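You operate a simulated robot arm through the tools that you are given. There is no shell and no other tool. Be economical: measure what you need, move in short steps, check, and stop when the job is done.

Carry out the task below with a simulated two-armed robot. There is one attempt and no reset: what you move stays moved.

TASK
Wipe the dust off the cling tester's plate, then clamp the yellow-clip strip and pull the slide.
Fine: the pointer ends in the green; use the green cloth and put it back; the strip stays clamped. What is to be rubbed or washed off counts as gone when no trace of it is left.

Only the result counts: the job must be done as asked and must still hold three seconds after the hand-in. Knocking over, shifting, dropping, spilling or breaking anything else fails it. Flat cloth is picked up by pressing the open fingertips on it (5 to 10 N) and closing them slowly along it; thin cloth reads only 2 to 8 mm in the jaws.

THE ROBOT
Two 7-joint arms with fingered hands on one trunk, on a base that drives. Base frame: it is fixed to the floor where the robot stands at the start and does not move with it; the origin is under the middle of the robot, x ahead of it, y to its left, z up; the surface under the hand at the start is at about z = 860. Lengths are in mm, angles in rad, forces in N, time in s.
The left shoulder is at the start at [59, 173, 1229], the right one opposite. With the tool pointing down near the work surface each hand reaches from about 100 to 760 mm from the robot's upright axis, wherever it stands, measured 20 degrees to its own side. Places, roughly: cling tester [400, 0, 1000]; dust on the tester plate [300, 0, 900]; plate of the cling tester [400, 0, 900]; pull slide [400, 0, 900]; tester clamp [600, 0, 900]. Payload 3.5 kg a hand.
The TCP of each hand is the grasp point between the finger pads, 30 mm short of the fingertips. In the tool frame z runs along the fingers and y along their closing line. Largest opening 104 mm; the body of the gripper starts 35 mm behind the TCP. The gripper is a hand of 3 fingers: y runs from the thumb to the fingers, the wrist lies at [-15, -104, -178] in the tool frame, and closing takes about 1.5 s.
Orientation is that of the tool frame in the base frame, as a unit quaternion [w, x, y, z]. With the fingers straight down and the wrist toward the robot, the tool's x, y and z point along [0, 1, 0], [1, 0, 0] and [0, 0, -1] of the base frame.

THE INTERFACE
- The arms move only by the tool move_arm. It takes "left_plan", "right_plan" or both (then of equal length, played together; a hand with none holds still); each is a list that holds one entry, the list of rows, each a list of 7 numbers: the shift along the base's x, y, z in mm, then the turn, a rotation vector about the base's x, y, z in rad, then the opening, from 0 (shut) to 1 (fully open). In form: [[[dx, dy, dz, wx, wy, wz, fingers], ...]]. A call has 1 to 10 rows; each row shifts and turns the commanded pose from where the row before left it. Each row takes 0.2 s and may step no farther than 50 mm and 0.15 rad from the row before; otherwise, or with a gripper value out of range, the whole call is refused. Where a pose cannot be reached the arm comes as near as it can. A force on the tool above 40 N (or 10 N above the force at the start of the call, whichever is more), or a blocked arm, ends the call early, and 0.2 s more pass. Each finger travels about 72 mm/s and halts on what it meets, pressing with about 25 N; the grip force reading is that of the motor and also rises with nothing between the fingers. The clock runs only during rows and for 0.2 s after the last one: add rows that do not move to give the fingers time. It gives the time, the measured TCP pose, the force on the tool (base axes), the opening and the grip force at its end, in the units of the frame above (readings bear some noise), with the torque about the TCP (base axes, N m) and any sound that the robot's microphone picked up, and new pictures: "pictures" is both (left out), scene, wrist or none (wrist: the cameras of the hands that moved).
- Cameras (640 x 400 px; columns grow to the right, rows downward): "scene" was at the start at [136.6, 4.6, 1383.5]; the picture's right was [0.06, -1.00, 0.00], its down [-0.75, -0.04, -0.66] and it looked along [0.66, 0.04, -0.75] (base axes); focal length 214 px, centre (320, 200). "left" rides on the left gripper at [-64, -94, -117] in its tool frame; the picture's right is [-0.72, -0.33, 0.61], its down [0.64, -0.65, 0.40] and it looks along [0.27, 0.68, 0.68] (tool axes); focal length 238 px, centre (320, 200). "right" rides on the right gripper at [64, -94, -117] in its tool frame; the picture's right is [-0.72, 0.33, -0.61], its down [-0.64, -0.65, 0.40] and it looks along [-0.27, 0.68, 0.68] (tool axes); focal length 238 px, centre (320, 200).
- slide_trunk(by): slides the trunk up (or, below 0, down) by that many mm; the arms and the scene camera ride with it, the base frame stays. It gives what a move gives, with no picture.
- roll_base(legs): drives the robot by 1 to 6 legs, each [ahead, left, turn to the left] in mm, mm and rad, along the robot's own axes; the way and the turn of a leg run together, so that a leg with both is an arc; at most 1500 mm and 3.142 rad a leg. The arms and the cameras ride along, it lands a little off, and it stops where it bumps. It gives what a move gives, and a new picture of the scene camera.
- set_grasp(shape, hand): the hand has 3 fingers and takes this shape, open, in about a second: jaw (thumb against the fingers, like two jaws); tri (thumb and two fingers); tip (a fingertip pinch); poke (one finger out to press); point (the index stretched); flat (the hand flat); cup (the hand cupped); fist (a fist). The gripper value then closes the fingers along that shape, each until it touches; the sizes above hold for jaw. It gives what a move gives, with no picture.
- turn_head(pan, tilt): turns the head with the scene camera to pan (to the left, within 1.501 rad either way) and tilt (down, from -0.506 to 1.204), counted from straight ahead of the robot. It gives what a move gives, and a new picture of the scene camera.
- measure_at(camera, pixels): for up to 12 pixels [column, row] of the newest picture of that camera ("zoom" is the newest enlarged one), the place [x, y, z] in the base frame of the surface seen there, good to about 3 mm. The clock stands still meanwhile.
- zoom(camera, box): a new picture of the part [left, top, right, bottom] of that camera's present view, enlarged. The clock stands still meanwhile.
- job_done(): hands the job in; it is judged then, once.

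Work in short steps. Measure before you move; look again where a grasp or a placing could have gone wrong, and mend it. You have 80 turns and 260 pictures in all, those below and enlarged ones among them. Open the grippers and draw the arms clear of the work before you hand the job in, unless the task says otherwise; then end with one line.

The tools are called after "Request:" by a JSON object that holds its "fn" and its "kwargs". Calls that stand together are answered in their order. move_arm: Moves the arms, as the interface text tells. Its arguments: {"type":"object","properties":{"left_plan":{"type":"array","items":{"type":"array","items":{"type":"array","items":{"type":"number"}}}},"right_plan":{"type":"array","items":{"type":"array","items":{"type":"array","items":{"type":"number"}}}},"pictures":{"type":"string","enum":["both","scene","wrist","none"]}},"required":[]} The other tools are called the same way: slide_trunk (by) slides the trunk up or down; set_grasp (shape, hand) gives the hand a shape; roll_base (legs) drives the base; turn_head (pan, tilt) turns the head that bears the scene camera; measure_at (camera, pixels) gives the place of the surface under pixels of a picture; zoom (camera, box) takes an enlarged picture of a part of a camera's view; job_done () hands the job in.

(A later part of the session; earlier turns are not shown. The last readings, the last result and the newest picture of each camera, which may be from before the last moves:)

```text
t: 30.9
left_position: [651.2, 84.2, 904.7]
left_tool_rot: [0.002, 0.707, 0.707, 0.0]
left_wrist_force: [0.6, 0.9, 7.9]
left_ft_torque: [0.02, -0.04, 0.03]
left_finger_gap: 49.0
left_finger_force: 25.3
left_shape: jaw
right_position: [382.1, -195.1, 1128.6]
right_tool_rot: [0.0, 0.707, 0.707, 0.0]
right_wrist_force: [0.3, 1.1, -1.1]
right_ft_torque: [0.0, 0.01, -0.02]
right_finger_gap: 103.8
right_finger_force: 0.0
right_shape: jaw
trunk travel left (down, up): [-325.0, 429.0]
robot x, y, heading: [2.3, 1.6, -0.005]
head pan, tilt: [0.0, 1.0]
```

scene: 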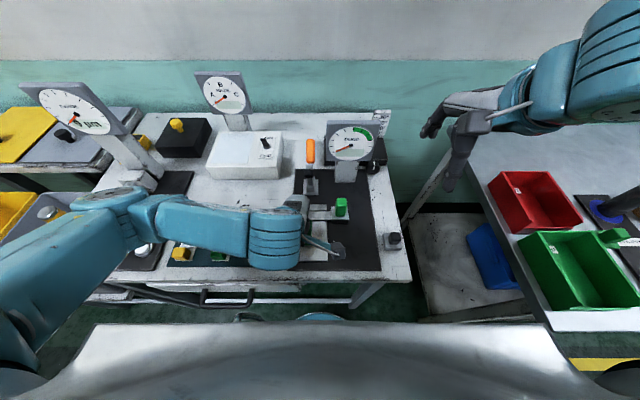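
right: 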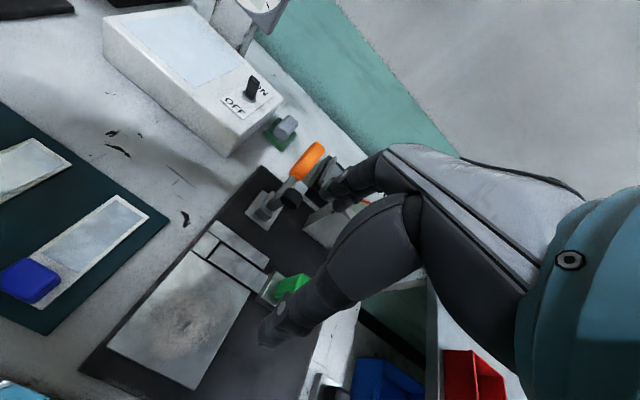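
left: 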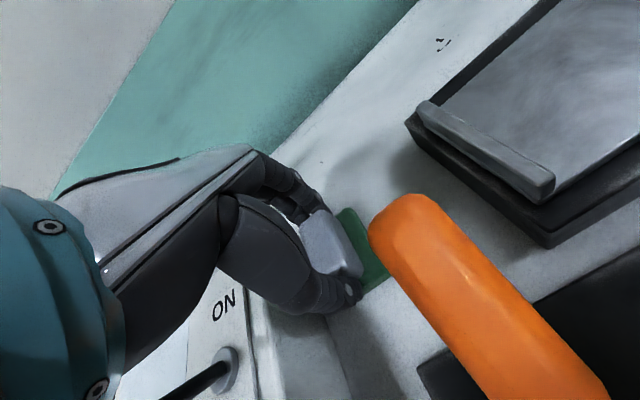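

Table contact (8 N). I open the fingers and rise straight up.

Request:
{"fn": "move_arm", "kwargs": {"left_plan": [[[0, 0, 0.5, 0, 0, 0, 0.4], [0, 0, 0, 0, 0, 0, 0.8], [0, 0, 0, 0, 0, 0, 1], [0, 0, 0, 0, 0, 0, 1], [0, 0, 0, 0, 0, 0, 1], [0, 0, 40, 0, 0, 0, 1], [0, 0, 45, 0, 0, 0, 1], [0, 0, 45, 0, 0, 0, 1], [0, 0, 0, 0, 0, 0, 1]]], "pictures": "both"}}

```text
t: 32.9
left_position: [650.5, 82.2, 1035.1]
left_tool_rot: [0.0, 0.707, 0.707, 0.0]
left_wrist_force: [-0.8, -0.2, 0.5]
left_ft_torque: [-0.02, 0.02, 0.03]
left_finger_gap: 103.5
left_finger_force: 0.0
left_shape: jaw
right_position: [382.5, -194.8, 1129.1]
right_tool_rot: [-0.002, 0.707, 0.707, -0.001]
right_wrist_force: [0.0, -0.6, 0.6]
right_ft_torque: [0.01, 0.0, 0.01]
right_finger_gap: 103.8
right_finger_force: 0.1
right_shape: jaw
trunk travel left (down, up): [-325.0, 429.0]
robot x, y, heading: [0.5, 1.7, -0.001]
head pan, tilt: [0.0, 1.0]
```

scene: 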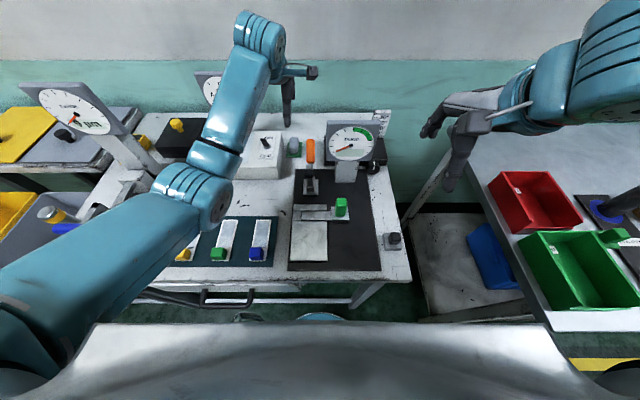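
left: 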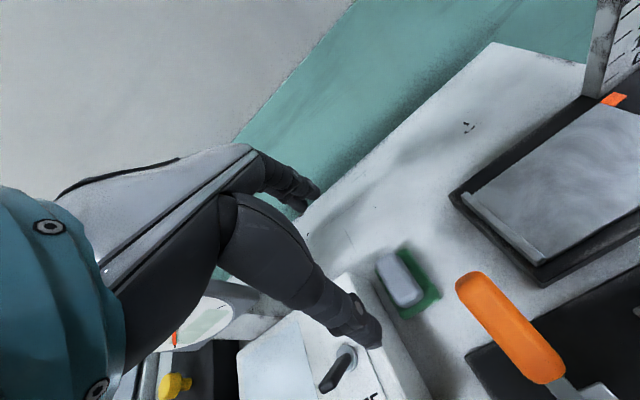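

Cloth is back in place. The near work was at the arm's inner limit, so I drive the base back 110 mm before handling the strip.

Request:
{"fn": "roll_base", "kwargs": {"legs": [[-110, 0, 0]]}}

```text
t: 34.1
left_position: [542.3, 84.6, 1035.6]
left_tool_rot: [0.0, 0.706, 0.708, 0.0]
left_wrist_force: [0.2, -0.8, 0.3]
left_ft_torque: [-0.04, 0.01, -0.01]
left_finger_gap: 103.7
left_finger_force: 0.0
left_shape: jaw
right_position: [274.5, -194.6, 1129.9]
right_tool_rot: [0.0, 0.707, 0.707, -0.001]
right_wrist_force: [-0.6, -0.8, 0.2]
right_ft_torque: [-0.03, -0.03, -0.05]
right_finger_gap: 103.6
right_finger_force: 0.0
right_shape: jaw
trunk travel left (down, up): [-325.0, 429.0]
robot x, y, heading: [-111.7, -1.7, 0.003]
head pan, tilt: [0.0, 1.0]
```

scene: 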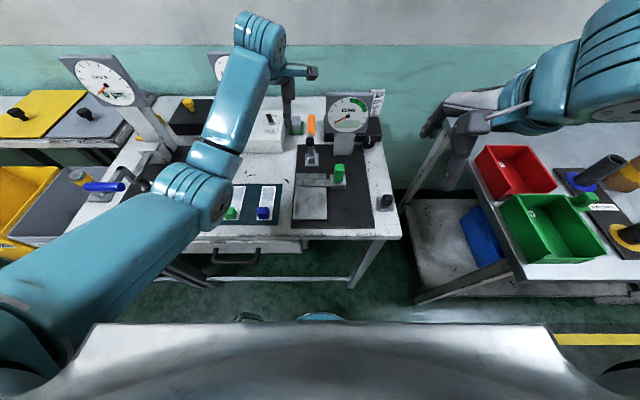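

Now the left hand goes above the yellow clip at about (291,323).

Request:
{"fn": "move_arm", "kwargs": {"left_plan": [[[-31.4, 29.8, -4, 0, 0, 0, 1], [-31.4, 29.8, -4, 0, 0, 0, 1], [-31.4, 29.8, -4, 0, 0, 0, 1], [-31.4, 29.8, -4, 0, 0, 0, 1], [-31.4, 29.8, -4, 0, 0, 0, 1], [-31.4, 29.8, -4, 0, 0, 0, 1], [-31.4, 29.8, -4, 0, 0, 0, 1], [-31.4, 29.8, -4, 0, 0, 0, 1], [0, 0, 0, 0, 0, 0, 1]]]}}

```text
t: 36.1
left_position: [290.5, 322.3, 1002.4]
left_tool_rot: [0.0, 0.707, 0.708, 0.0]
left_wrist_force: [0.8, -0.6, -0.1]
left_ft_torque: [-0.02, 0.02, -0.01]
left_finger_gap: 103.8
left_finger_force: 0.0
left_shape: jaw
right_position: [274.7, -195.3, 1128.7]
right_tool_rot: [-0.001, 0.707, 0.707, -0.002]
right_wrist_force: [0.8, 1.4, 0.0]
right_ft_torque: [0.04, 0.02, -0.02]
right_finger_gap: 103.7
right_finger_force: 0.1
right_shape: jaw
trunk travel left (down, up): [-325.0, 429.0]
robot x, y, heading: [-109.6, -0.5, 0.001]
head pan, tilt: [0.0, 1.0]
```

scene: 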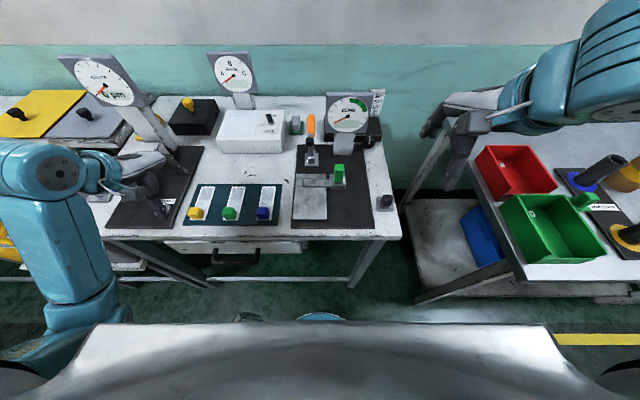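
left: 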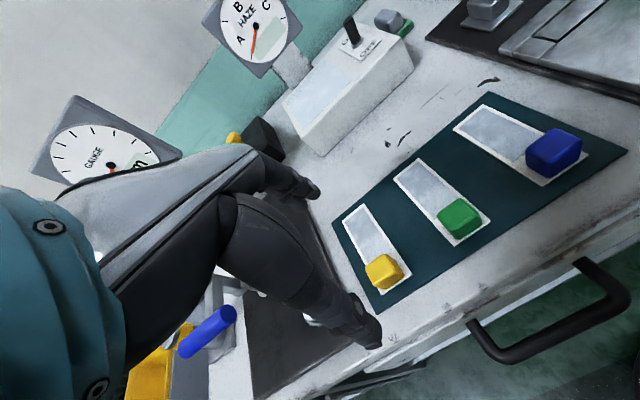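

I measure the yellow clip and the blue crank handle for clearance.

Request:
{"fn": "measure_at", "kwargs": {"camera": "left", "pixels": [[367, 268], [389, 256], [402, 275], [381, 285], [403, 270], [392, 288], [384, 270], [205, 330], [225, 312], [355, 212], [300, 320], [363, 202]]}}

Request:
{"fn": "zoom", "kwargs": {"camera": "left", "box": [300, 160, 460, 330]}}

```text
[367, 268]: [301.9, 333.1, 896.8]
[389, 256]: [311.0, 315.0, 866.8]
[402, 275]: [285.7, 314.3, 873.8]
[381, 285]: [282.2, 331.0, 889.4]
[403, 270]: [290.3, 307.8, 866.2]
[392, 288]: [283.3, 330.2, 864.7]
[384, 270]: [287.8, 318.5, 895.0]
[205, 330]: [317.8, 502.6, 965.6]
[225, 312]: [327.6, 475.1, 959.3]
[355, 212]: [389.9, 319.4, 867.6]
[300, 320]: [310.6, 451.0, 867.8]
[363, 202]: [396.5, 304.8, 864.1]
```

```text
2.35 times, centred on (380, 245) of left
```

zoom: 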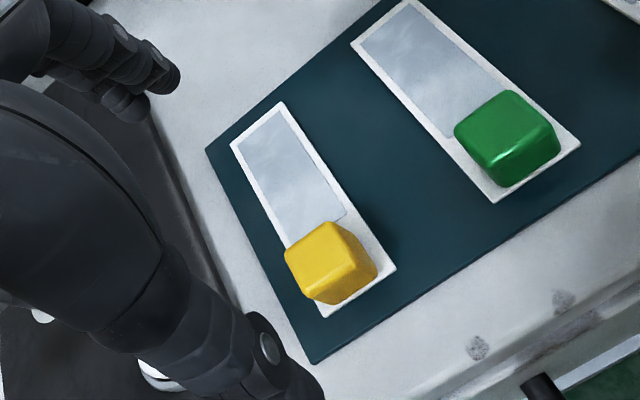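

Clip centre ≈ (293,323), top z 896. I lower to TCP z≈903 with the fingers astride it along x.

Request:
{"fn": "move_arm", "kwargs": {"left_plan": [[[2, 0.7, -30, 0, 0, 0, 1], [0, 0, -30, 0, 0, 0, 1], [0, 0, -25, 0, 0, 0, 1], [0, 0, -13, 0, 0, 0, 1], [0, 0, 0, 0, 0, 0, 1]]], "pictures": "wrist"}}

```text
t: 37.3
left_position: [294.6, 324.2, 904.3]
left_tool_rot: [0.0, 0.707, 0.708, 0.0]
left_wrist_force: [0.2, 0.5, 0.4]
left_ft_torque: [0.03, 0.02, -0.01]
left_finger_gap: 103.9
left_finger_force: 0.0
left_shape: jaw
right_position: [276.1, -194.2, 1130.5]
right_tool_rot: [-0.001, 0.707, 0.707, -0.002]
right_wrist_force: [-0.4, -0.9, -0.9]
right_ft_torque: [-0.03, -0.02, -0.03]
right_finger_gap: 103.8
right_finger_force: 0.1
right_shape: jaw
trunk travel left (down, up): [-325.0, 429.0]
robot x, y, heading: [-108.7, -2.0, -0.005]
head pan, tilt: [0.0, 1.0]
```

left: 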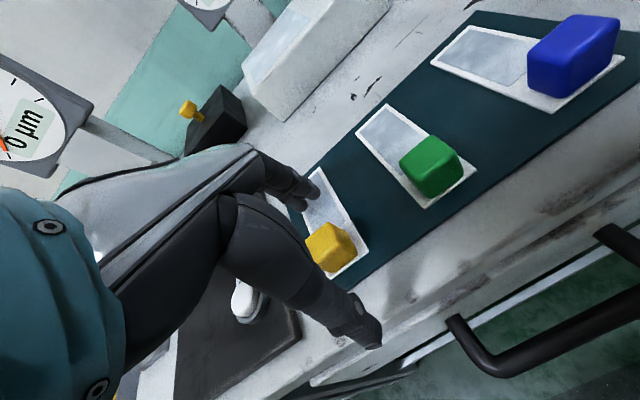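

I close on the clip.

Request:
{"fn": "move_arm", "kwargs": {"left_plan": [[[0, 0, 0, 0, 0, 0, 0.6], [0, 0, 0, 0, 0, 0, 0.4], [0, 0, 0, 0, 0, 0, 0.2], [0, 0, 0, 0, 0, 0, 0], [0, 0, 0, 0, 0, 0, 0], [0, 0, 0, 0, 0, 0, 0], [0, 0, 0, 0, 0, 0, 0]]], "pictures": "wrist"}}

```text
t: 38.9
left_position: [294.3, 324.5, 903.9]
left_tool_rot: [0.0, 0.706, 0.708, 0.001]
left_wrist_force: [-0.5, 0.3, 0.0]
left_ft_torque: [-0.01, -0.02, -0.01]
left_finger_gap: 19.4
left_finger_force: 24.9
left_shape: jaw
right_position: [274.9, -194.5, 1128.4]
right_tool_rot: [-0.001, 0.707, 0.707, -0.001]
right_wrist_force: [-0.1, -0.3, 0.5]
right_ft_torque: [0.02, 0.01, -0.01]
right_finger_gap: 103.7
right_finger_force: 0.1
right_shape: jaw
trunk travel left (down, up): [-325.0, 429.0]
robot x, y, heading: [-110.1, -2.6, 0.001]
head pan, tilt: [0.0, 1.0]
```

left: 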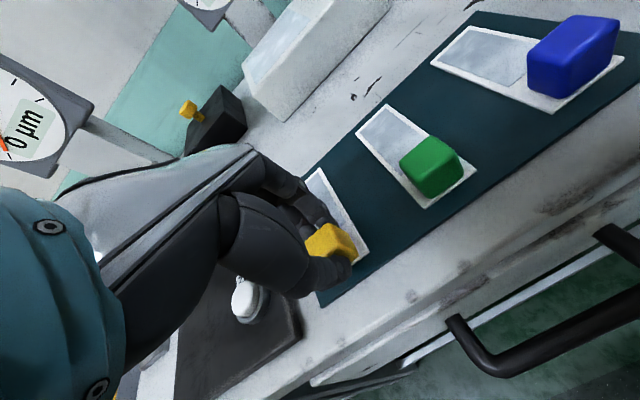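

Clip held (19.4 mm). I lift and carry the strip above the plate (y≈26).

Request:
{"fn": "move_arm", "kwargs": {"left_plan": [[[0, 0, 15, 0, 0, 0, 0], [0, 0, 30, 0, 0, 0, 0], [0, 0, 35, 0, 0, 0, 0], [3, -49, 0, 0, 0, 0, 0], [3, -49, 0, 0, 0, 0, 0], [3, -49, 0, 0, 0, 0, 0], [3, -49, 0, 0, 0, 0, 0], [3, -49, 0, 0, 0, 0, 0], [3, -49, 0, 0, 0, 0, 0], [0, -3.5, 0, 0, 0, 0, 0]]], "pictures": "both"}}

```text
t: 41.1
left_position: [311.1, 26.4, 984.4]
left_tool_rot: [0.001, 0.706, 0.708, 0.0]
left_wrist_force: [-1.0, 0.3, -0.1]
left_ft_torque: [-0.01, 0.01, -0.02]
left_finger_gap: 19.2
left_finger_force: 25.3
left_shape: jaw
right_position: [274.8, -194.6, 1129.4]
right_tool_rot: [-0.001, 0.707, 0.707, -0.001]
right_wrist_force: [0.4, -0.1, 0.1]
right_ft_torque: [0.0, -0.02, 0.03]
right_finger_gap: 103.5
right_finger_force: 0.0
right_shape: jaw
trunk travel left (down, up): [-325.0, 429.0]
robot x, y, heading: [-108.8, -1.5, 0.001]
head pan, tilt: [0.0, 1.0]
```

scene: 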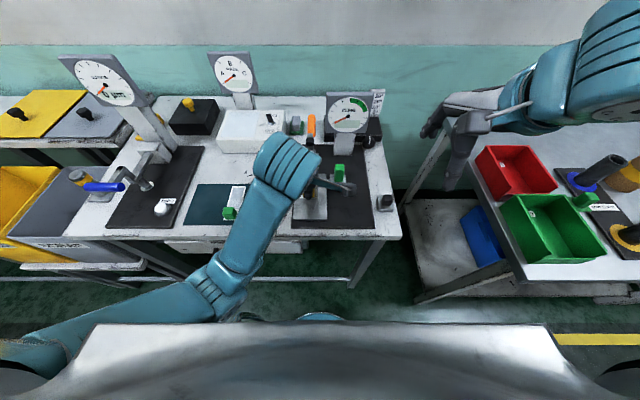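
left: 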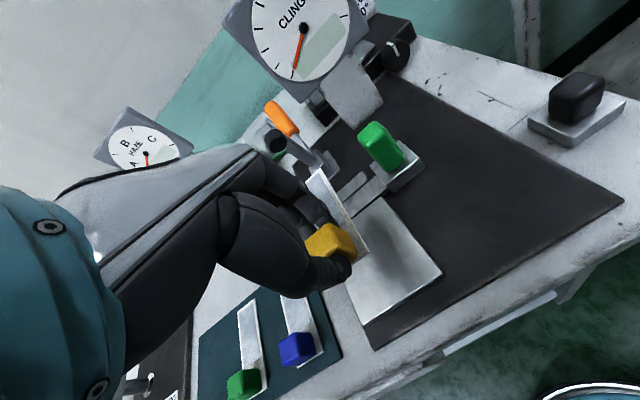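

The strip hangs over the plate; I check its far end and level before lowering.

Request:
{"fn": "measure_at", "kwargs": {"camera": "left", "pixels": [[317, 175], [325, 185], [355, 240], [340, 210], [363, 248], [275, 140], [330, 242]]}}

Request:
{"fn": "zoom", "kwargs": {"camera": "left", "box": [230, 90, 450, 350]}}

```text
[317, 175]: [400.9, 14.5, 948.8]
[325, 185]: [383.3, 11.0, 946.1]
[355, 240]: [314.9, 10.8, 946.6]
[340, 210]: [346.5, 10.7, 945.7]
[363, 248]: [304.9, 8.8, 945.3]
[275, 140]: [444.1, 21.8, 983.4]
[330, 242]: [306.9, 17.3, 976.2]
```

```text
1.54 times, centred on (340, 220) of left
```

zoom: 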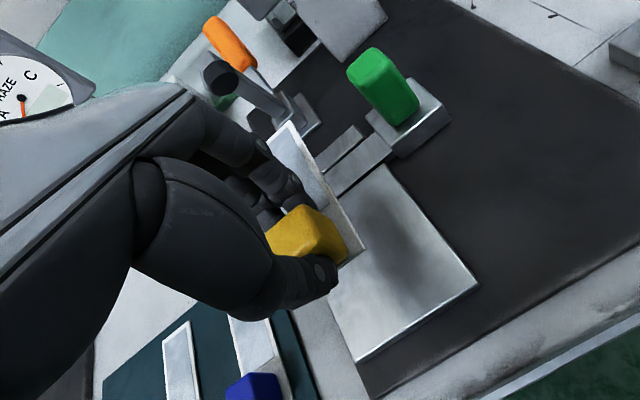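

Strip is level (z 946), right edge y≈9, far end ≈406. I shift 5 mm ahead and lower toward the plate (contact expected near TCP 918).

Request:
{"fn": "move_arm", "kwargs": {"left_plan": [[[5, -0.5, -25, 0, 0, 0, 0], [0, 0, -25, 0, 0, 0, 0], [0, 0, -10, 0, 0, 0, 0], [0, 0, -3, 0, 0, 0, 0], [0, 0, -2, 0, 0, 0, 0], [0, 0, 0, 0, 0, 0, 0]]], "pictures": "wrist"}}

```text
t: 42.5
left_position: [316.9, 25.2, 918.7]
left_tool_rot: [0.001, 0.706, 0.708, 0.0]
left_wrist_force: [-0.1, 0.1, -0.4]
left_ft_torque: [0.03, 0.01, -0.02]
left_finger_gap: 19.2
left_finger_force: 25.1
left_shape: jaw
right_position: [275.1, -195.6, 1129.5]
right_tool_rot: [-0.002, 0.707, 0.707, -0.001]
right_wrist_force: [-0.2, -0.1, -0.4]
right_ft_torque: [0.0, 0.01, -0.02]
right_finger_gap: 103.6
right_finger_force: 0.0
right_shape: jaw
trunk travel left (down, up): [-325.0, 429.0]
robot x, y, heading: [-108.8, -2.7, -0.0]
head pan, tilt: [0.0, 1.0]
```

left: 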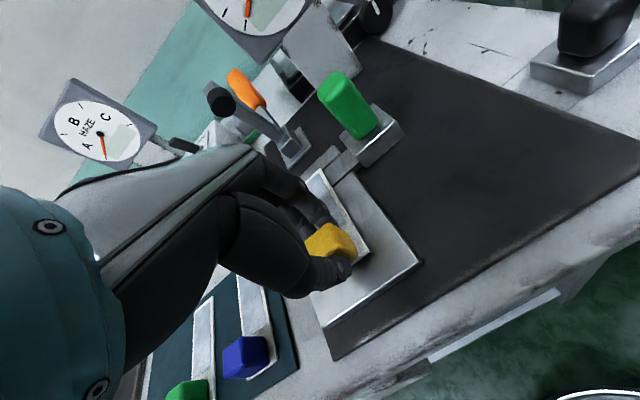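

No contact yet; I lower in 1 mm steps.

Request:
{"fn": "move_arm", "kwargs": {"left_plan": [[[0, 0, -1, 0, 0, 0, 0], [0, 0, -1, 0, 0, 0, 0], [0, 0, 0, 0, 0, 0, 0]]], "pictures": "none"}}

```text
t: 43.3
left_position: [317.2, 24.9, 916.1]
left_tool_rot: [0.0, 0.706, 0.708, 0.0]
left_wrist_force: [0.7, -0.2, -0.3]
left_ft_torque: [0.0, 0.0, -0.01]
left_finger_gap: 19.1
left_finger_force: 24.8
left_shape: jaw
right_position: [273.4, -195.3, 1129.8]
right_tool_rot: [-0.001, 0.707, 0.707, -0.001]
right_wrist_force: [0.3, -0.7, -0.4]
right_ft_torque: [0.01, -0.01, -0.02]
right_finger_gap: 103.4
right_finger_force: 0.0
right_shape: jaw
trunk travel left (down, up): [-325.0, 429.0]
robot x, y, heading: [-108.9, 0.6, -0.002]
head pan, tilt: [0.0, 1.0]
```

Request:
{"fn": "move_arm", "kwargs": {"left_plan": [[[0, 0, -1, 0, 0, 0, 0], [0, 0, -1, 0, 0, 0, 0], [0, 0, 0, 0, 0, 0, 0]]], "pictures": "wrist"}}

Request:
{"fn": "measure_at", "kwargs": {"camera": "left", "pixels": [[322, 176], [345, 225], [362, 245], [380, 230], [345, 160]]}}

```text
t: 44.1
left_position: [317.6, 26.1, 915.4]
left_tool_rot: [0.0, 0.706, 0.709, 0.002]
left_wrist_force: [-0.2, -0.4, 3.8]
left_ft_torque: [-0.01, -0.03, 0.03]
left_finger_gap: 18.9
left_finger_force: 24.2
left_shape: jaw
right_position: [274.4, -194.3, 1129.6]
right_tool_rot: [-0.001, 0.707, 0.707, -0.001]
right_wrist_force: [-0.1, -0.1, -0.2]
right_ft_torque: [-0.01, 0.01, 0.0]
right_finger_gap: 103.8
right_finger_force: 0.1
right_shape: jaw
trunk travel left (down, up): [-325.0, 429.0]
robot x, y, heading: [-107.4, -0.1, -0.0]
head pan, tilt: [0.0, 1.0]
```

left: 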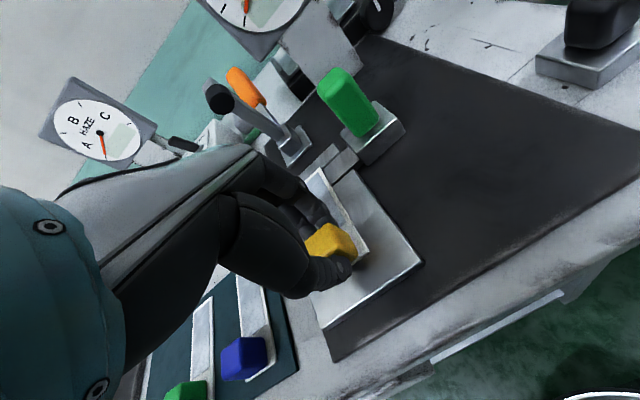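

```text
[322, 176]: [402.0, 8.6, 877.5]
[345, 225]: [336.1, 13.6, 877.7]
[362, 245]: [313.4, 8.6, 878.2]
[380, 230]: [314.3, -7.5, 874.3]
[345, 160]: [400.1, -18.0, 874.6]
```

Strip rests on the plate (3.8 N). I open, rise, and draw the left hand away to the left to look.

Request:
{"fn": "move_arm", "kwargs": {"left_plan": [[[0, 0, 0.5, 0, 0, 0, 0.3], [0, 0, 0, 0, 0, 0, 0.6], [0, 0, 0, 0, 0, 0, 0.8], [0, 0, 0, 0, 0, 0, 0.8], [0, 0, 30, 0, 0, 0, 0.8], [0, 0, 45, 0, 0, 0, 1], [0, 30, 40, 0, 0, 0, 1], [0, 48, 0, 0, 0, 0, 1], [0, 48, 0, 0, 0, 0, 1], [0, 48, 0, 0, 0, 0, 1]]], "pictures": "scene"}}

Request:
{"fn": "zoom", "kwargs": {"camera": "scene", "box": [285, 125, 365, 225]}}

```text
t: 45.8
left_position: [324.8, 124.0, 1006.5]
left_tool_rot: [-0.058, 0.686, 0.723, 0.059]
left_wrist_force: [0.3, -1.3, 0.3]
left_ft_torque: [0.0, -0.03, 0.0]
left_finger_gap: 103.6
left_finger_force: 0.1
left_shape: jaw
right_position: [274.6, -195.0, 1129.2]
right_tool_rot: [0.0, 0.707, 0.707, 0.0]
right_wrist_force: [-0.4, -0.5, 0.2]
right_ft_torque: [-0.01, 0.01, -0.03]
right_finger_gap: 103.8
right_finger_force: 0.0
right_shape: jaw
trunk travel left (down, up): [-325.0, 429.0]
robot x, y, heading: [-108.8, -3.1, 0.0]
head pan, tilt: [0.0, 1.0]
stopped in row 8 (left hand): the arm was blocked; the commanded pose is now the measured one
```

scene: 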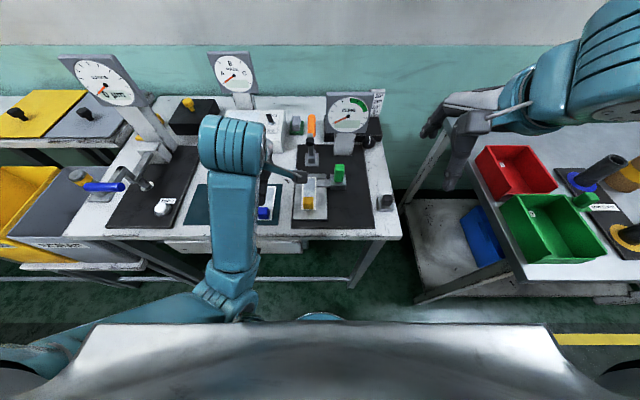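

```text
4.00 times, centred on (325, 175) of scene
```

zoom: 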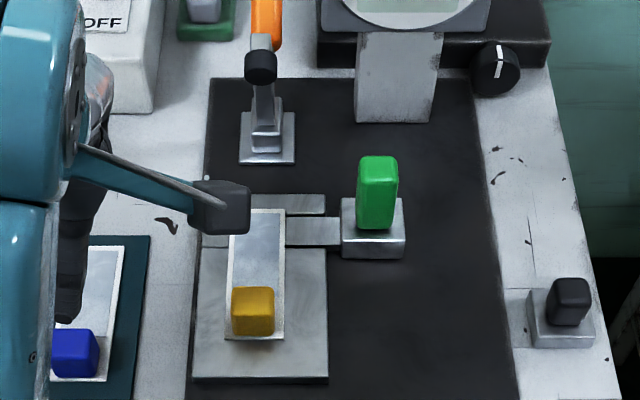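

The strip lies well. The left arm was blocked (probably its own elbow limit); I free it by rising and moving forward-left with correction of tilt.

Request:
{"fn": "move_arm", "kwargs": {"left_plan": [[[15, 0, 30, 0, 0, 0, 1], [20, 5, 35, 0, 0, 0, 1], [20, 20, 35, 0, 0, 0, 1], [20, 30, 30, 0, 0, 0, 1], [20, 30, 20, 0, 0, 0, 1], [10, 30, 10, 0, 0, 0, 1]]], "pictures": "scene"}}

```text
t: 47.2
left_position: [442.8, 242.0, 1150.2]
left_tool_rot: [-0.058, 0.687, 0.722, 0.057]
left_wrist_force: [-0.2, -0.2, -0.2]
left_ft_torque: [-0.01, -0.03, 0.0]
left_finger_gap: 103.7
left_finger_force: 0.1
left_shape: jaw
left hand out of reach, approached as far as the arm can: row 2, 3
right_position: [275.2, -193.1, 1130.7]
right_tool_rot: [-0.002, 0.706, 0.708, -0.002]
right_wrist_force: [0.2, 0.7, 1.3]
right_ft_torque: [0.02, -0.03, -0.01]
right_finger_gap: 103.6
right_finger_force: 0.0
right_shape: jaw
trunk travel left (down, up): [-325.0, 429.0]
robot x, y, heading: [-107.3, 0.5, 0.002]
head pan, tilt: [0.0, 1.0]
```

scene: 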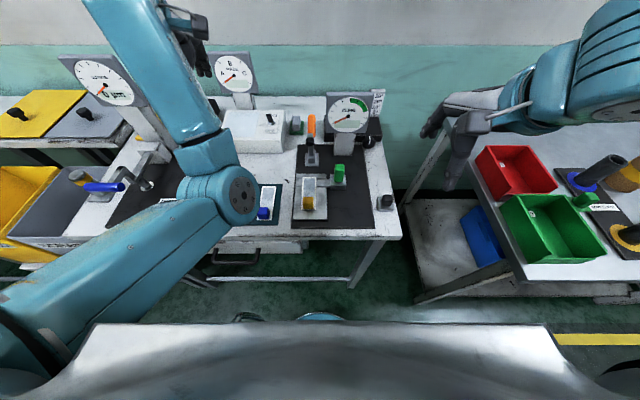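

Left arm is free. I inspect the strip's position.

Request:
{"fn": "zoom", "kwargs": {"camera": "scene", "box": [285, 135, 365, 235]}}

Request:
{"fn": "measure_at", "kwargs": {"camera": "zoom", "pixels": [[235, 172], [280, 172], [232, 300], [282, 300], [260, 200], [310, 165], [310, 190], [380, 125], [372, 180], [260, 27], [262, 5], [268, 100]]}}

```text
4.00 times, centred on (325, 185) of scene
```

zoom: 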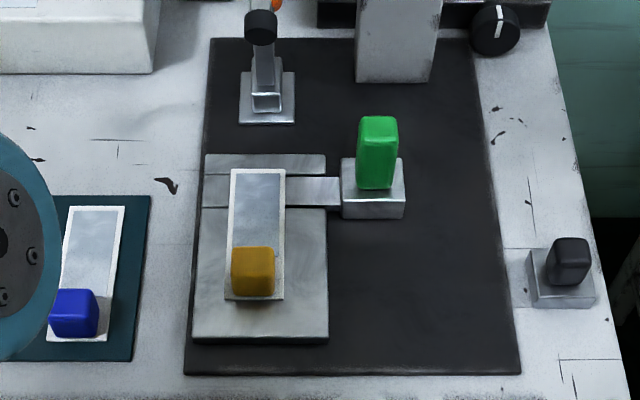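

```text
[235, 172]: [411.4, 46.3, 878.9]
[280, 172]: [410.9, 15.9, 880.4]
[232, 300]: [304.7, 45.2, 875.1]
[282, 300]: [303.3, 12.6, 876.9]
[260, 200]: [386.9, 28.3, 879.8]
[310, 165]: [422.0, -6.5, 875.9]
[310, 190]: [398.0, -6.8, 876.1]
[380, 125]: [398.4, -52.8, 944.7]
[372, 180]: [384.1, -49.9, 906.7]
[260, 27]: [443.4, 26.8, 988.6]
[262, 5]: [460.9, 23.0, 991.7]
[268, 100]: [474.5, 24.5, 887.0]
```

Strip spans x 304–414, y 10–47, right under the clamp line y≈26. I drive 100 mm ahead again so the lever (to x≈590) is comfortable for the left hand.

Request:
{"fn": "roll_base", "kwargs": {"legs": [[100, 0, 0]]}}

Request:
{"fn": "measure_at", "kwargs": {"camera": "scene", "pixels": [[330, 135], [330, 155], [375, 135], [350, 120], [346, 175], [370, 160], [385, 118], [310, 150], [310, 142], [310, 162], [325, 165], [312, 190]]}}

```text
t: 48.4
left_position: [543.0, 240.7, 1149.6]
left_tool_rot: [-0.058, 0.686, 0.723, 0.058]
left_wrist_force: [1.2, 0.4, -0.3]
left_ft_torque: [0.01, 0.01, -0.02]
left_finger_gap: 103.6
left_finger_force: 0.1
left_shape: jaw
right_position: [375.1, -194.8, 1130.0]
right_tool_rot: [-0.001, 0.707, 0.707, -0.001]
right_wrist_force: [0.1, -0.3, 0.1]
right_ft_torque: [0.02, 0.0, 0.02]
right_finger_gap: 103.9
right_finger_force: 0.0
right_shape: jaw
trunk travel left (down, up): [-325.0, 429.0]
robot x, y, heading: [-11.3, -2.1, -0.005]
head pan, tilt: [0.0, 1.0]
```

scene: 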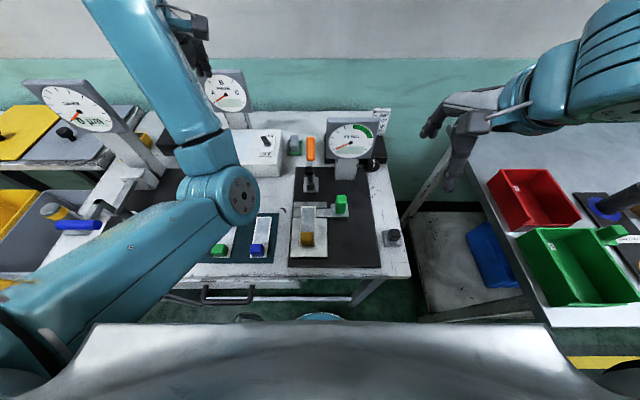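

```text
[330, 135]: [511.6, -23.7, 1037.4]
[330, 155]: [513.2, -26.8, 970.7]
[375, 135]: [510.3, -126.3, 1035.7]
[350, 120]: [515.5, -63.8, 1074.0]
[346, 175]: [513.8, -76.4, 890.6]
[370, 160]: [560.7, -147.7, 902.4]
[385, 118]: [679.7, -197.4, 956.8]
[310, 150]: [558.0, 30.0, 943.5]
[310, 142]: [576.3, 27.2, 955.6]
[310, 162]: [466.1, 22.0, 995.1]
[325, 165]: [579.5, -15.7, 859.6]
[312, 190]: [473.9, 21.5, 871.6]
```

Dial's left edge is y≈-20, lever at y≈26. I bring the left hand, closed and straightened, behind the lever at (625,32,1010).

Request:
{"fn": "move_arm", "kwargs": {"left_plan": [[[13.7, -34.8, -20, -0.0815, 0, -0.025, 0.5], [13.7, -34.8, -24, -0.0815, 0, -0.025, 0.0], [13.7, -34.8, -24, 0, 0, 0, 0.0], [13.7, -34.8, -24, 0, 0, 0, 0.0], [13.7, -34.8, -24, 0, 0, 0, 0.0], [13.7, -34.8, -24, 0, 0, 0, 0.0], [0, 0, 0, 0, 0, 0, 0], [0, 0, 0, 0, 0, 0, 0]]]}}

```text
t: 50.1
left_position: [624.2, 29.3, 1011.3]
left_tool_rot: [0.0, 0.706, 0.708, 0.0]
left_wrist_force: [-0.4, -0.6, -1.1]
left_ft_torque: [0.01, 0.03, 0.01]
left_finger_gap: 0.0
left_finger_force: 25.3
left_shape: jaw
right_position: [373.9, -195.9, 1129.6]
right_tool_rot: [0.0, 0.708, 0.707, 0.0]
right_wrist_force: [-0.3, 0.8, 0.2]
right_ft_torque: [-0.04, 0.0, -0.01]
right_finger_gap: 103.8
right_finger_force: 0.1
right_shape: jaw
trunk travel left (down, up): [-325.0, 429.0]
robot x, y, heading: [-11.1, 0.1, 0.003]
head pan, tilt: [0.0, 1.0]
```

scene: 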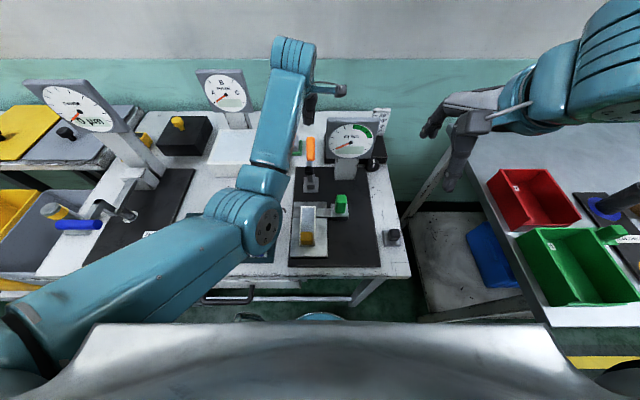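
left: 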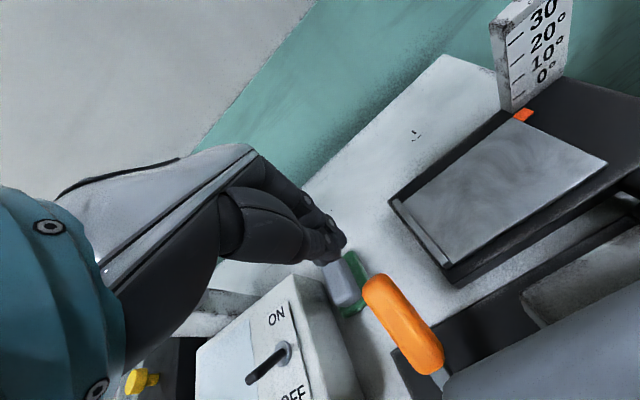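

Hand is behind the lever tip; I lower 50 mm so the fingertips reach z≈930.

Request:
{"fn": "move_arm", "kwargs": {"left_plan": [[[8, 0, 0, 0, 0, 0, 0], [0, 0, -25, 0, 0, 0, 0], [0, 0, -25, 0, 0, 0, 0], [-8, 0, 0, 0, 0, 0, 0], [0, 0, 0, 0, 0, 0, 0]]], "pictures": "wrist"}}

```text
t: 51.4
left_position: [625.8, 31.6, 960.5]
left_tool_rot: [-0.001, 0.707, 0.707, 0.0]
left_wrist_force: [-0.2, 1.4, -0.6]
left_ft_torque: [0.02, 0.01, 0.0]
left_finger_gap: 0.0
left_finger_force: 25.4
left_shape: jaw
right_position: [373.3, -193.2, 1130.1]
right_tool_rot: [-0.001, 0.707, 0.707, -0.002]
right_wrist_force: [0.1, 0.2, -0.8]
right_ft_torque: [-0.02, 0.01, 0.02]
right_finger_gap: 103.6
right_finger_force: 0.1
right_shape: jaw
trunk travel left (down, up): [-325.0, 429.0]
robot x, y, heading: [-7.2, 1.7, -0.001]
head pan, tilt: [0.0, 1.0]
```

left: 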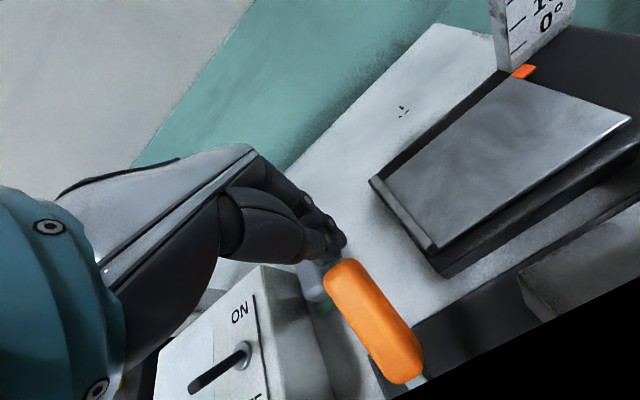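

Fingertips sit just behind the lever end (330,270). I pull toward the robot along the lever's arc in steps.

Request:
{"fn": "move_arm", "kwargs": {"left_plan": [[[-10, 0, 0, 0, 0, 0, 0], [-10, 0, 0, 0, 0, 0, 0], [-10, 0, 8, 0, 0, 0, 0], [-10, 0, 10, 0, 0, 0, 0], [-10, 0, 10, 0, 0, 0, 0], [0, 0, 0, 0, 0, 0, 0]]], "pictures": "wrist"}}

```text
t: 52.8
left_position: [581.6, 41.0, 997.4]
left_tool_rot: [0.005, 0.702, 0.713, 0.012]
left_wrist_force: [2.8, 1.9, 3.2]
left_ft_torque: [0.02, -0.04, 0.03]
left_finger_gap: 0.0
left_finger_force: 25.0
left_shape: jaw
right_position: [375.3, -193.8, 1129.1]
right_tool_rot: [-0.001, 0.707, 0.707, -0.001]
right_wrist_force: [-0.4, 0.3, -0.1]
right_ft_torque: [0.0, -0.04, -0.01]
right_finger_gap: 103.6
right_finger_force: 0.1
right_shape: jaw
trunk travel left (down, up): [-325.0, 429.0]
robot x, y, heading: [-9.3, 1.9, 0.004]
head pan, tilt: [0.0, 1.0]
```

left: 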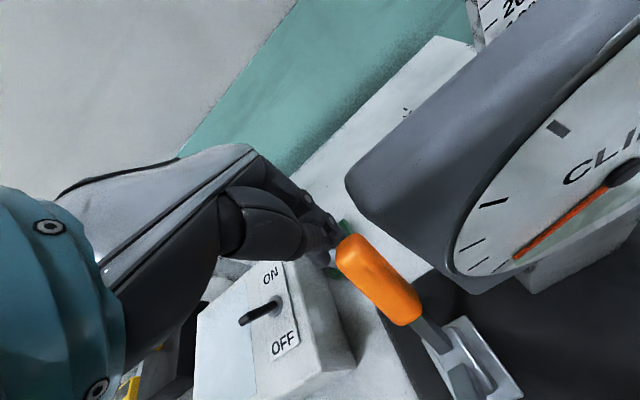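

The hand slid sideways (y 41). I check where the lever is now.

Request:
{"fn": "measure_at", "kwargs": {"camera": "left", "pixels": [[352, 245], [370, 270], [405, 310], [345, 260], [375, 255], [435, 340], [330, 235], [318, 225]]}}

Request:
{"fn": "zoom", "kwargs": {"camera": "left", "box": [250, 170, 450, 370]}}

Request:
{"fn": "zoom", "kwargs": {"camera": "scene", "box": [270, 90, 370, 200]}}

```text
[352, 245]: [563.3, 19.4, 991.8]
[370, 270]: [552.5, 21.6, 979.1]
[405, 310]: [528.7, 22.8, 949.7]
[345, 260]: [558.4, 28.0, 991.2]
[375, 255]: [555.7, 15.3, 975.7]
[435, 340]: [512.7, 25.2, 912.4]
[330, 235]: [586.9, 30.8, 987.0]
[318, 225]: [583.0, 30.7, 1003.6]
```

```text
2.00 times, centred on (350, 270) of left
```

zoom: 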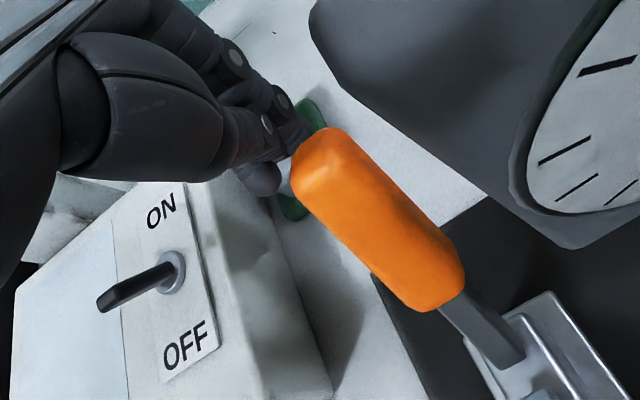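

```text
3.64 times, centred on (320, 145) of scene
```

zoom: 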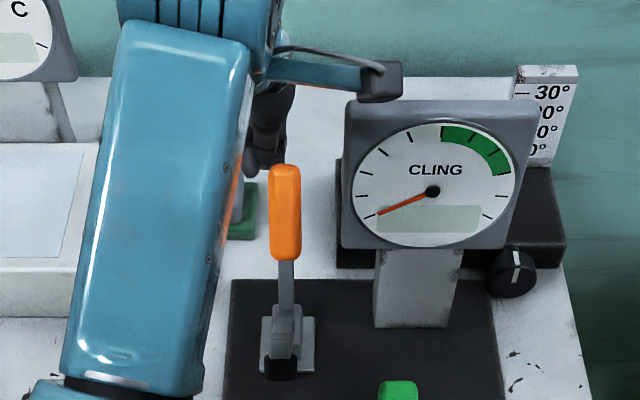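

Lever has risen to ~50° (tip ≈(565,25,995)) and the clamp arm is coming down. I back off, recentre on the lever in y, and pull on.

Request:
{"fn": "move_arm", "kwargs": {"left_plan": [[[18, 0, 0, 0, 0, 0, 0], [0, -9, 0, 0, 0, 0, 0], [0, 0, 0, 0, 0, 0, 0]]], "pictures": "wrist"}}

```text
t: 53.5
left_position: [591.0, 21.7, 988.6]
left_tool_rot: [-0.001, 0.707, 0.708, -0.001]
left_wrist_force: [-0.8, -0.9, 0.2]
left_ft_torque: [-0.01, 0.0, -0.01]
left_finger_gap: 0.0
left_finger_force: 25.2
left_shape: jaw
right_position: [374.4, -193.6, 1129.3]
right_tool_rot: [0.0, 0.708, 0.707, -0.001]
right_wrist_force: [-0.1, -0.4, -0.2]
right_ft_torque: [-0.01, 0.02, 0.04]
right_finger_gap: 103.5
right_finger_force: 0.0
right_shape: jaw
trunk travel left (down, up): [-325.0, 429.0]
robot x, y, heading: [-11.5, 2.6, -0.001]
head pan, tilt: [0.0, 1.0]
```

left: 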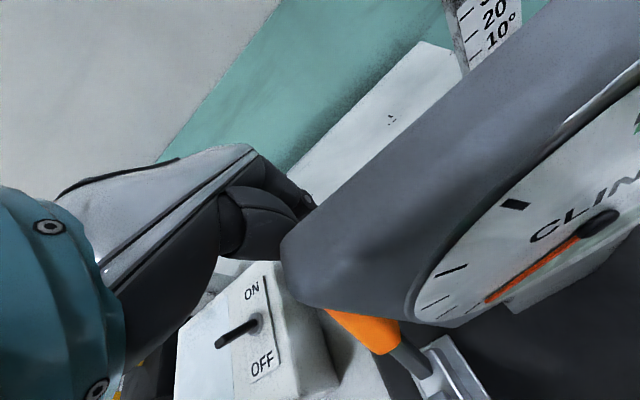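

The wrist camera stalk passes near the dial; further pulling moves it away. I continue pulling along the arc.

Request:
{"fn": "move_arm", "kwargs": {"left_plan": [[[-12, 0, 2, 0, 0, 0, 0], [-12, 0, 6, 0, 0, 0, 0], [-12, 0, 6, 0, 0, 0, 0], [-12, 0, 5, 0, 0, 0, 0], [0, 0, 0, 0, 0, 0, 0]]], "pictures": "both"}}

Request:
{"fn": "zoom", "kwargs": {"camera": "scene", "box": [270, 90, 370, 200]}}

```text
t: 55.0
left_position: [559.7, 42.3, 1027.7]
left_tool_rot: [0.01, 0.696, 0.717, 0.023]
left_wrist_force: [0.1, 0.9, -0.5]
left_ft_torque: [0.01, 0.02, -0.01]
left_finger_gap: 0.0
left_finger_force: 24.6
left_shape: jaw
right_position: [373.7, -194.0, 1129.8]
right_tool_rot: [0.0, 0.707, 0.707, -0.001]
right_wrist_force: [-0.5, 0.2, 0.2]
right_ft_torque: [0.02, -0.03, 0.01]
right_finger_gap: 104.0
right_finger_force: 0.1
right_shape: jaw
trunk travel left (down, up): [-325.0, 429.0]
robot x, y, heading: [-9.1, 3.7, -0.003]
head pan, tilt: [0.0, 1.0]
stopped in row 5 (left hand): the arm was blocked; the commanded pose is now the measured one
```

scene: 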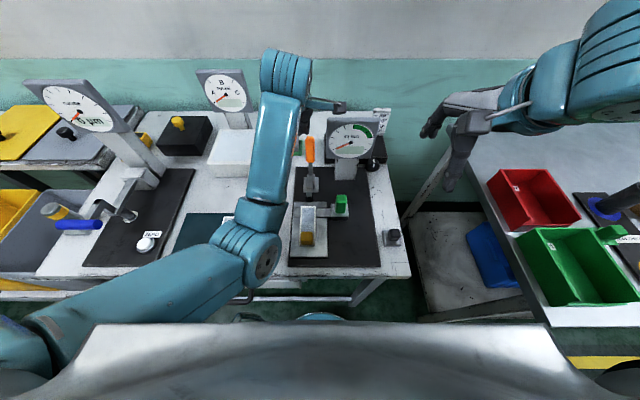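
left: 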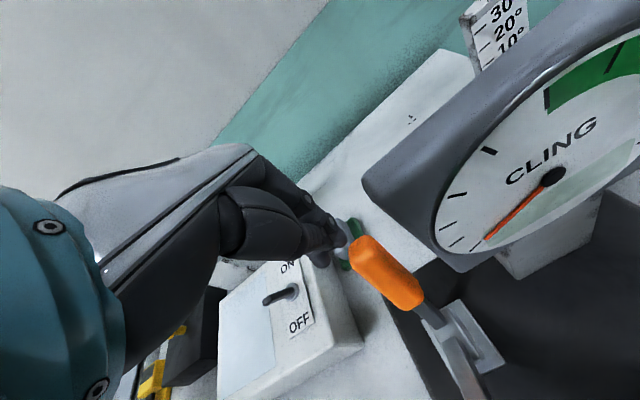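

```text
3.64 times, centred on (320, 145) of scene
```

zoom: 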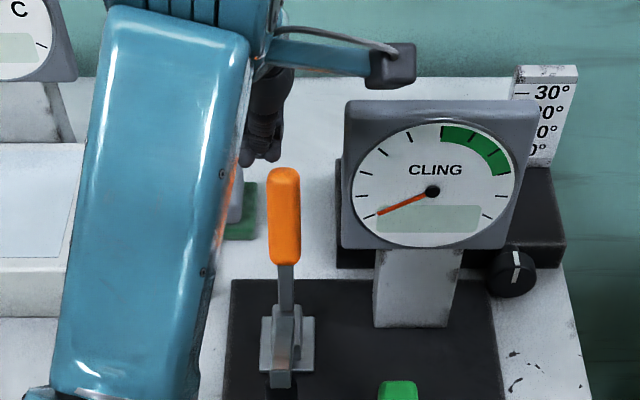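

The closed fingertips slip off the lever's rounded tip. I'll instead cage the handle between thumb and fingers; first measure the lever now.

Request:
{"fn": "measure_at", "kwargs": {"camera": "left", "pixels": [[362, 245], [375, 245], [385, 270], [405, 300], [430, 318], [455, 370], [375, 190], [365, 265]]}}

Request:
{"fn": "measure_at", "kwargs": {"camera": "scene", "pixels": [[330, 135], [330, 155], [375, 135], [350, 120], [346, 175], [310, 140], [309, 155], [309, 195], [312, 183]]}}

```text
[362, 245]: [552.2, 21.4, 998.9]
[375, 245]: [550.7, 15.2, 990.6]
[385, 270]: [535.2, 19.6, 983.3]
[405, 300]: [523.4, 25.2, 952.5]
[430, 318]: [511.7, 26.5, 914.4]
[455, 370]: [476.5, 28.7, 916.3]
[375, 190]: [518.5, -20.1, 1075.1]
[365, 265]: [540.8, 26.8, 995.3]
```

```text
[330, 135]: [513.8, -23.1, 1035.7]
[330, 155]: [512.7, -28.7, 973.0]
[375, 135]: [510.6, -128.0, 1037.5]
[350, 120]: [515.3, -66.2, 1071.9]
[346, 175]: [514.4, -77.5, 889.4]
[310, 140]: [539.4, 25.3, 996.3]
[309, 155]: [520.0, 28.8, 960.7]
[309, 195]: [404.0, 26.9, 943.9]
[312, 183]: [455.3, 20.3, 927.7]
```

Dial unmoved; lever now ≈57° with tip (552,22,1000), clamp pad at (404,27,944). I rise, open to ~75 mm, recentre, and come down astride the handle.

Request:
{"fn": "move_arm", "kwargs": {"left_plan": [[[5, 0, 20, -0.018, 0.046, -0.03, 0], [0, 0, 25, 0, 0, 0, 0.4], [-10, -9, 0, 0, 0, 0, 0.72], [-10, -9, 0, 0, 0, 0, 0.72], [0, 0, 0, 0, 0, 0, 0.72], [0, 0, -30, 0, 0, 0, 0.72], [0, 0, -40, 0, 0, 0, 0.72], [0, 0, 0, 0, 0, 0, 0.72]]], "pictures": "wrist"}}

Request:
{"fn": "zoom", "kwargs": {"camera": "left", "box": [220, 150, 460, 380]}}

```text
t: 56.8
left_position: [554.6, 31.2, 1011.0]
left_tool_rot: [0.006, 0.702, 0.712, 0.013]
left_wrist_force: [-0.4, -0.4, 0.8]
left_ft_torque: [-0.01, -0.01, 0.0]
left_finger_gap: 74.5
left_finger_force: 0.0
left_shape: jaw
right_position: [373.5, -195.2, 1129.2]
right_tool_rot: [0.0, 0.707, 0.707, -0.001]
right_wrist_force: [-0.1, -0.1, -0.2]
right_ft_torque: [0.01, -0.02, -0.03]
right_finger_gap: 104.0
right_finger_force: 0.1
right_shape: jaw
trunk travel left (down, up): [-325.0, 429.0]
robot x, y, heading: [-7.1, -2.3, -0.002]
head pan, tilt: [0.0, 1.0]
```

left: 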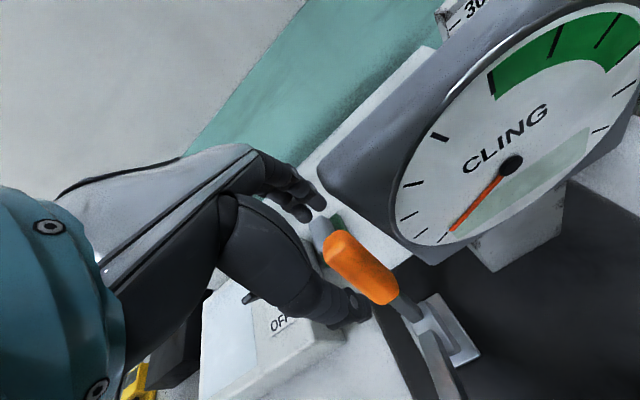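

```text
1.74 times, centred on (340, 265) of left
```

zoom: 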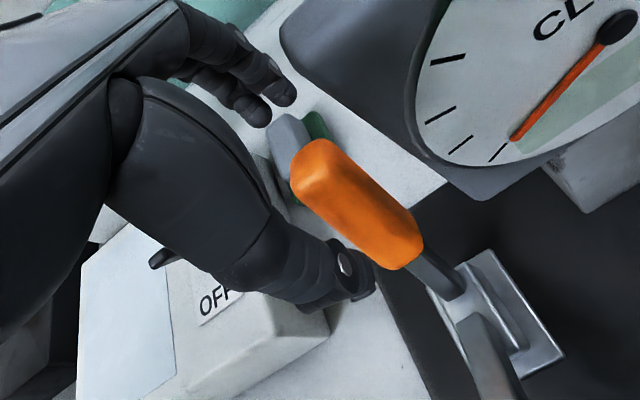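

The hand doesn't reach its command though no force is felt; I check what the left elbow/forearm might be touching.

Request:
{"fn": "turn_head", "kwargs": {"pan": 0.15, "tilt": 1.0}}

```text
t: 57.5
left_position: [552.7, 31.2, 1009.2]
left_tool_rot: [0.003, 0.702, 0.712, 0.012]
left_wrist_force: [-1.2, 0.4, 0.6]
left_ft_torque: [-0.01, -0.01, -0.01]
left_finger_gap: 74.4
left_finger_force: 0.1
left_shape: jaw
right_position: [373.3, -195.0, 1129.1]
right_tool_rot: [-0.001, 0.707, 0.707, -0.001]
right_wrist_force: [0.2, -0.5, 0.3]
right_ft_torque: [0.03, 0.01, -0.02]
right_finger_gap: 103.7
right_finger_force: 0.1
right_shape: jaw
trunk travel left (down, up): [-325.0, 429.0]
robot x, y, heading: [-10.9, -0.8, 0.003]
head pan, tilt: [0.15, 1.0]
```

scene: 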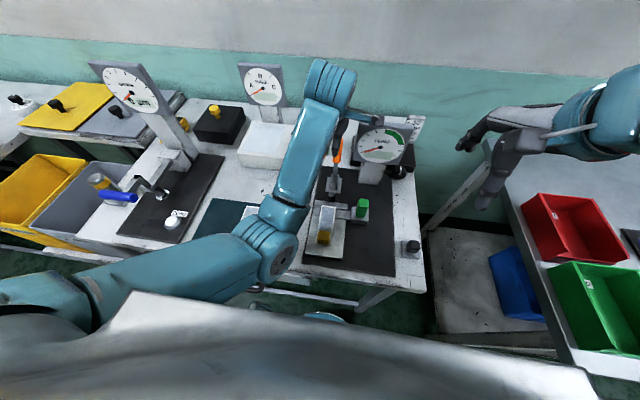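

Request:
{"fn": "measure_at", "kwargs": {"camera": "scene", "pixels": [[280, 255], [270, 275], [250, 225], [300, 200], [330, 90], [315, 150], [180, 270], [60, 300], [230, 290]]}}

```text
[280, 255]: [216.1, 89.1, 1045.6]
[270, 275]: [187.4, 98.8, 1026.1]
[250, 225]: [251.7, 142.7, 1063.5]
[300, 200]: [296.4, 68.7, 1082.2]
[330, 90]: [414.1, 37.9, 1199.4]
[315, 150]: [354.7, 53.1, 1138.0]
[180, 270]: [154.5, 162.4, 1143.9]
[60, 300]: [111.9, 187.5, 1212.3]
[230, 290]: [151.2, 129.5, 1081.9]
```

The elbow is folded hard against the torso. I raise the hand clear and drive back 100 mm so the arm works more extended.

Request:
{"fn": "move_arm", "kwargs": {"left_plan": [[[0, 0, 35, 0, 0, 0, 0.72], [0, 0, 35, 0, 0, 0, 0.72]]], "pictures": "none"}}

Request:
{"fn": "roll_base", "kwargs": {"legs": [[-100, 0, 0]]}}

```text
t: 58.0
left_position: [542.6, 19.4, 1069.3]
left_tool_rot: [-0.001, 0.71, 0.704, -0.004]
left_wrist_force: [0.6, 0.1, 0.8]
left_ft_torque: [-0.02, 0.01, 0.0]
left_finger_gap: 74.4
left_finger_force: 0.1
left_shape: jaw
right_position: [373.2, -195.0, 1129.3]
right_tool_rot: [0.0, 0.707, 0.707, 0.0]
right_wrist_force: [-0.5, 0.3, -0.1]
right_ft_torque: [0.01, -0.03, 0.0]
right_finger_gap: 103.8
right_finger_force: 0.0
right_shape: jaw
trunk travel left (down, up): [-325.0, 429.0]
robot x, y, heading: [-7.2, -0.1, -0.004]
head pan, tilt: [0.15, 1.0]
```

```text
t: 59.2
left_position: [443.4, 20.1, 1070.5]
left_tool_rot: [0.0, 0.709, 0.706, -0.002]
left_wrist_force: [-1.1, -0.1, -0.1]
left_ft_torque: [0.04, 0.01, 0.03]
left_finger_gap: 74.6
left_finger_force: 0.1
left_shape: jaw
right_position: [274.0, -193.2, 1129.7]
right_tool_rot: [-0.001, 0.707, 0.707, -0.001]
right_wrist_force: [-1.2, -0.3, 0.4]
right_ft_torque: [0.03, -0.02, 0.0]
right_finger_gap: 103.8
right_finger_force: 0.1
right_shape: jaw
trunk travel left (down, up): [-325.0, 429.0]
robot x, y, heading: [-114.3, -0.4, 0.002]
head pan, tilt: [0.15, 1.0]
```

scene: 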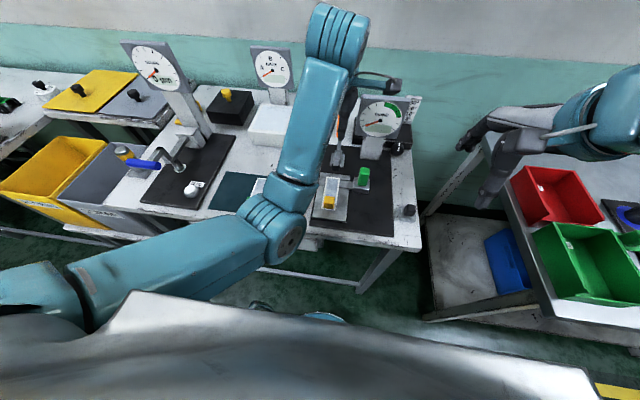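

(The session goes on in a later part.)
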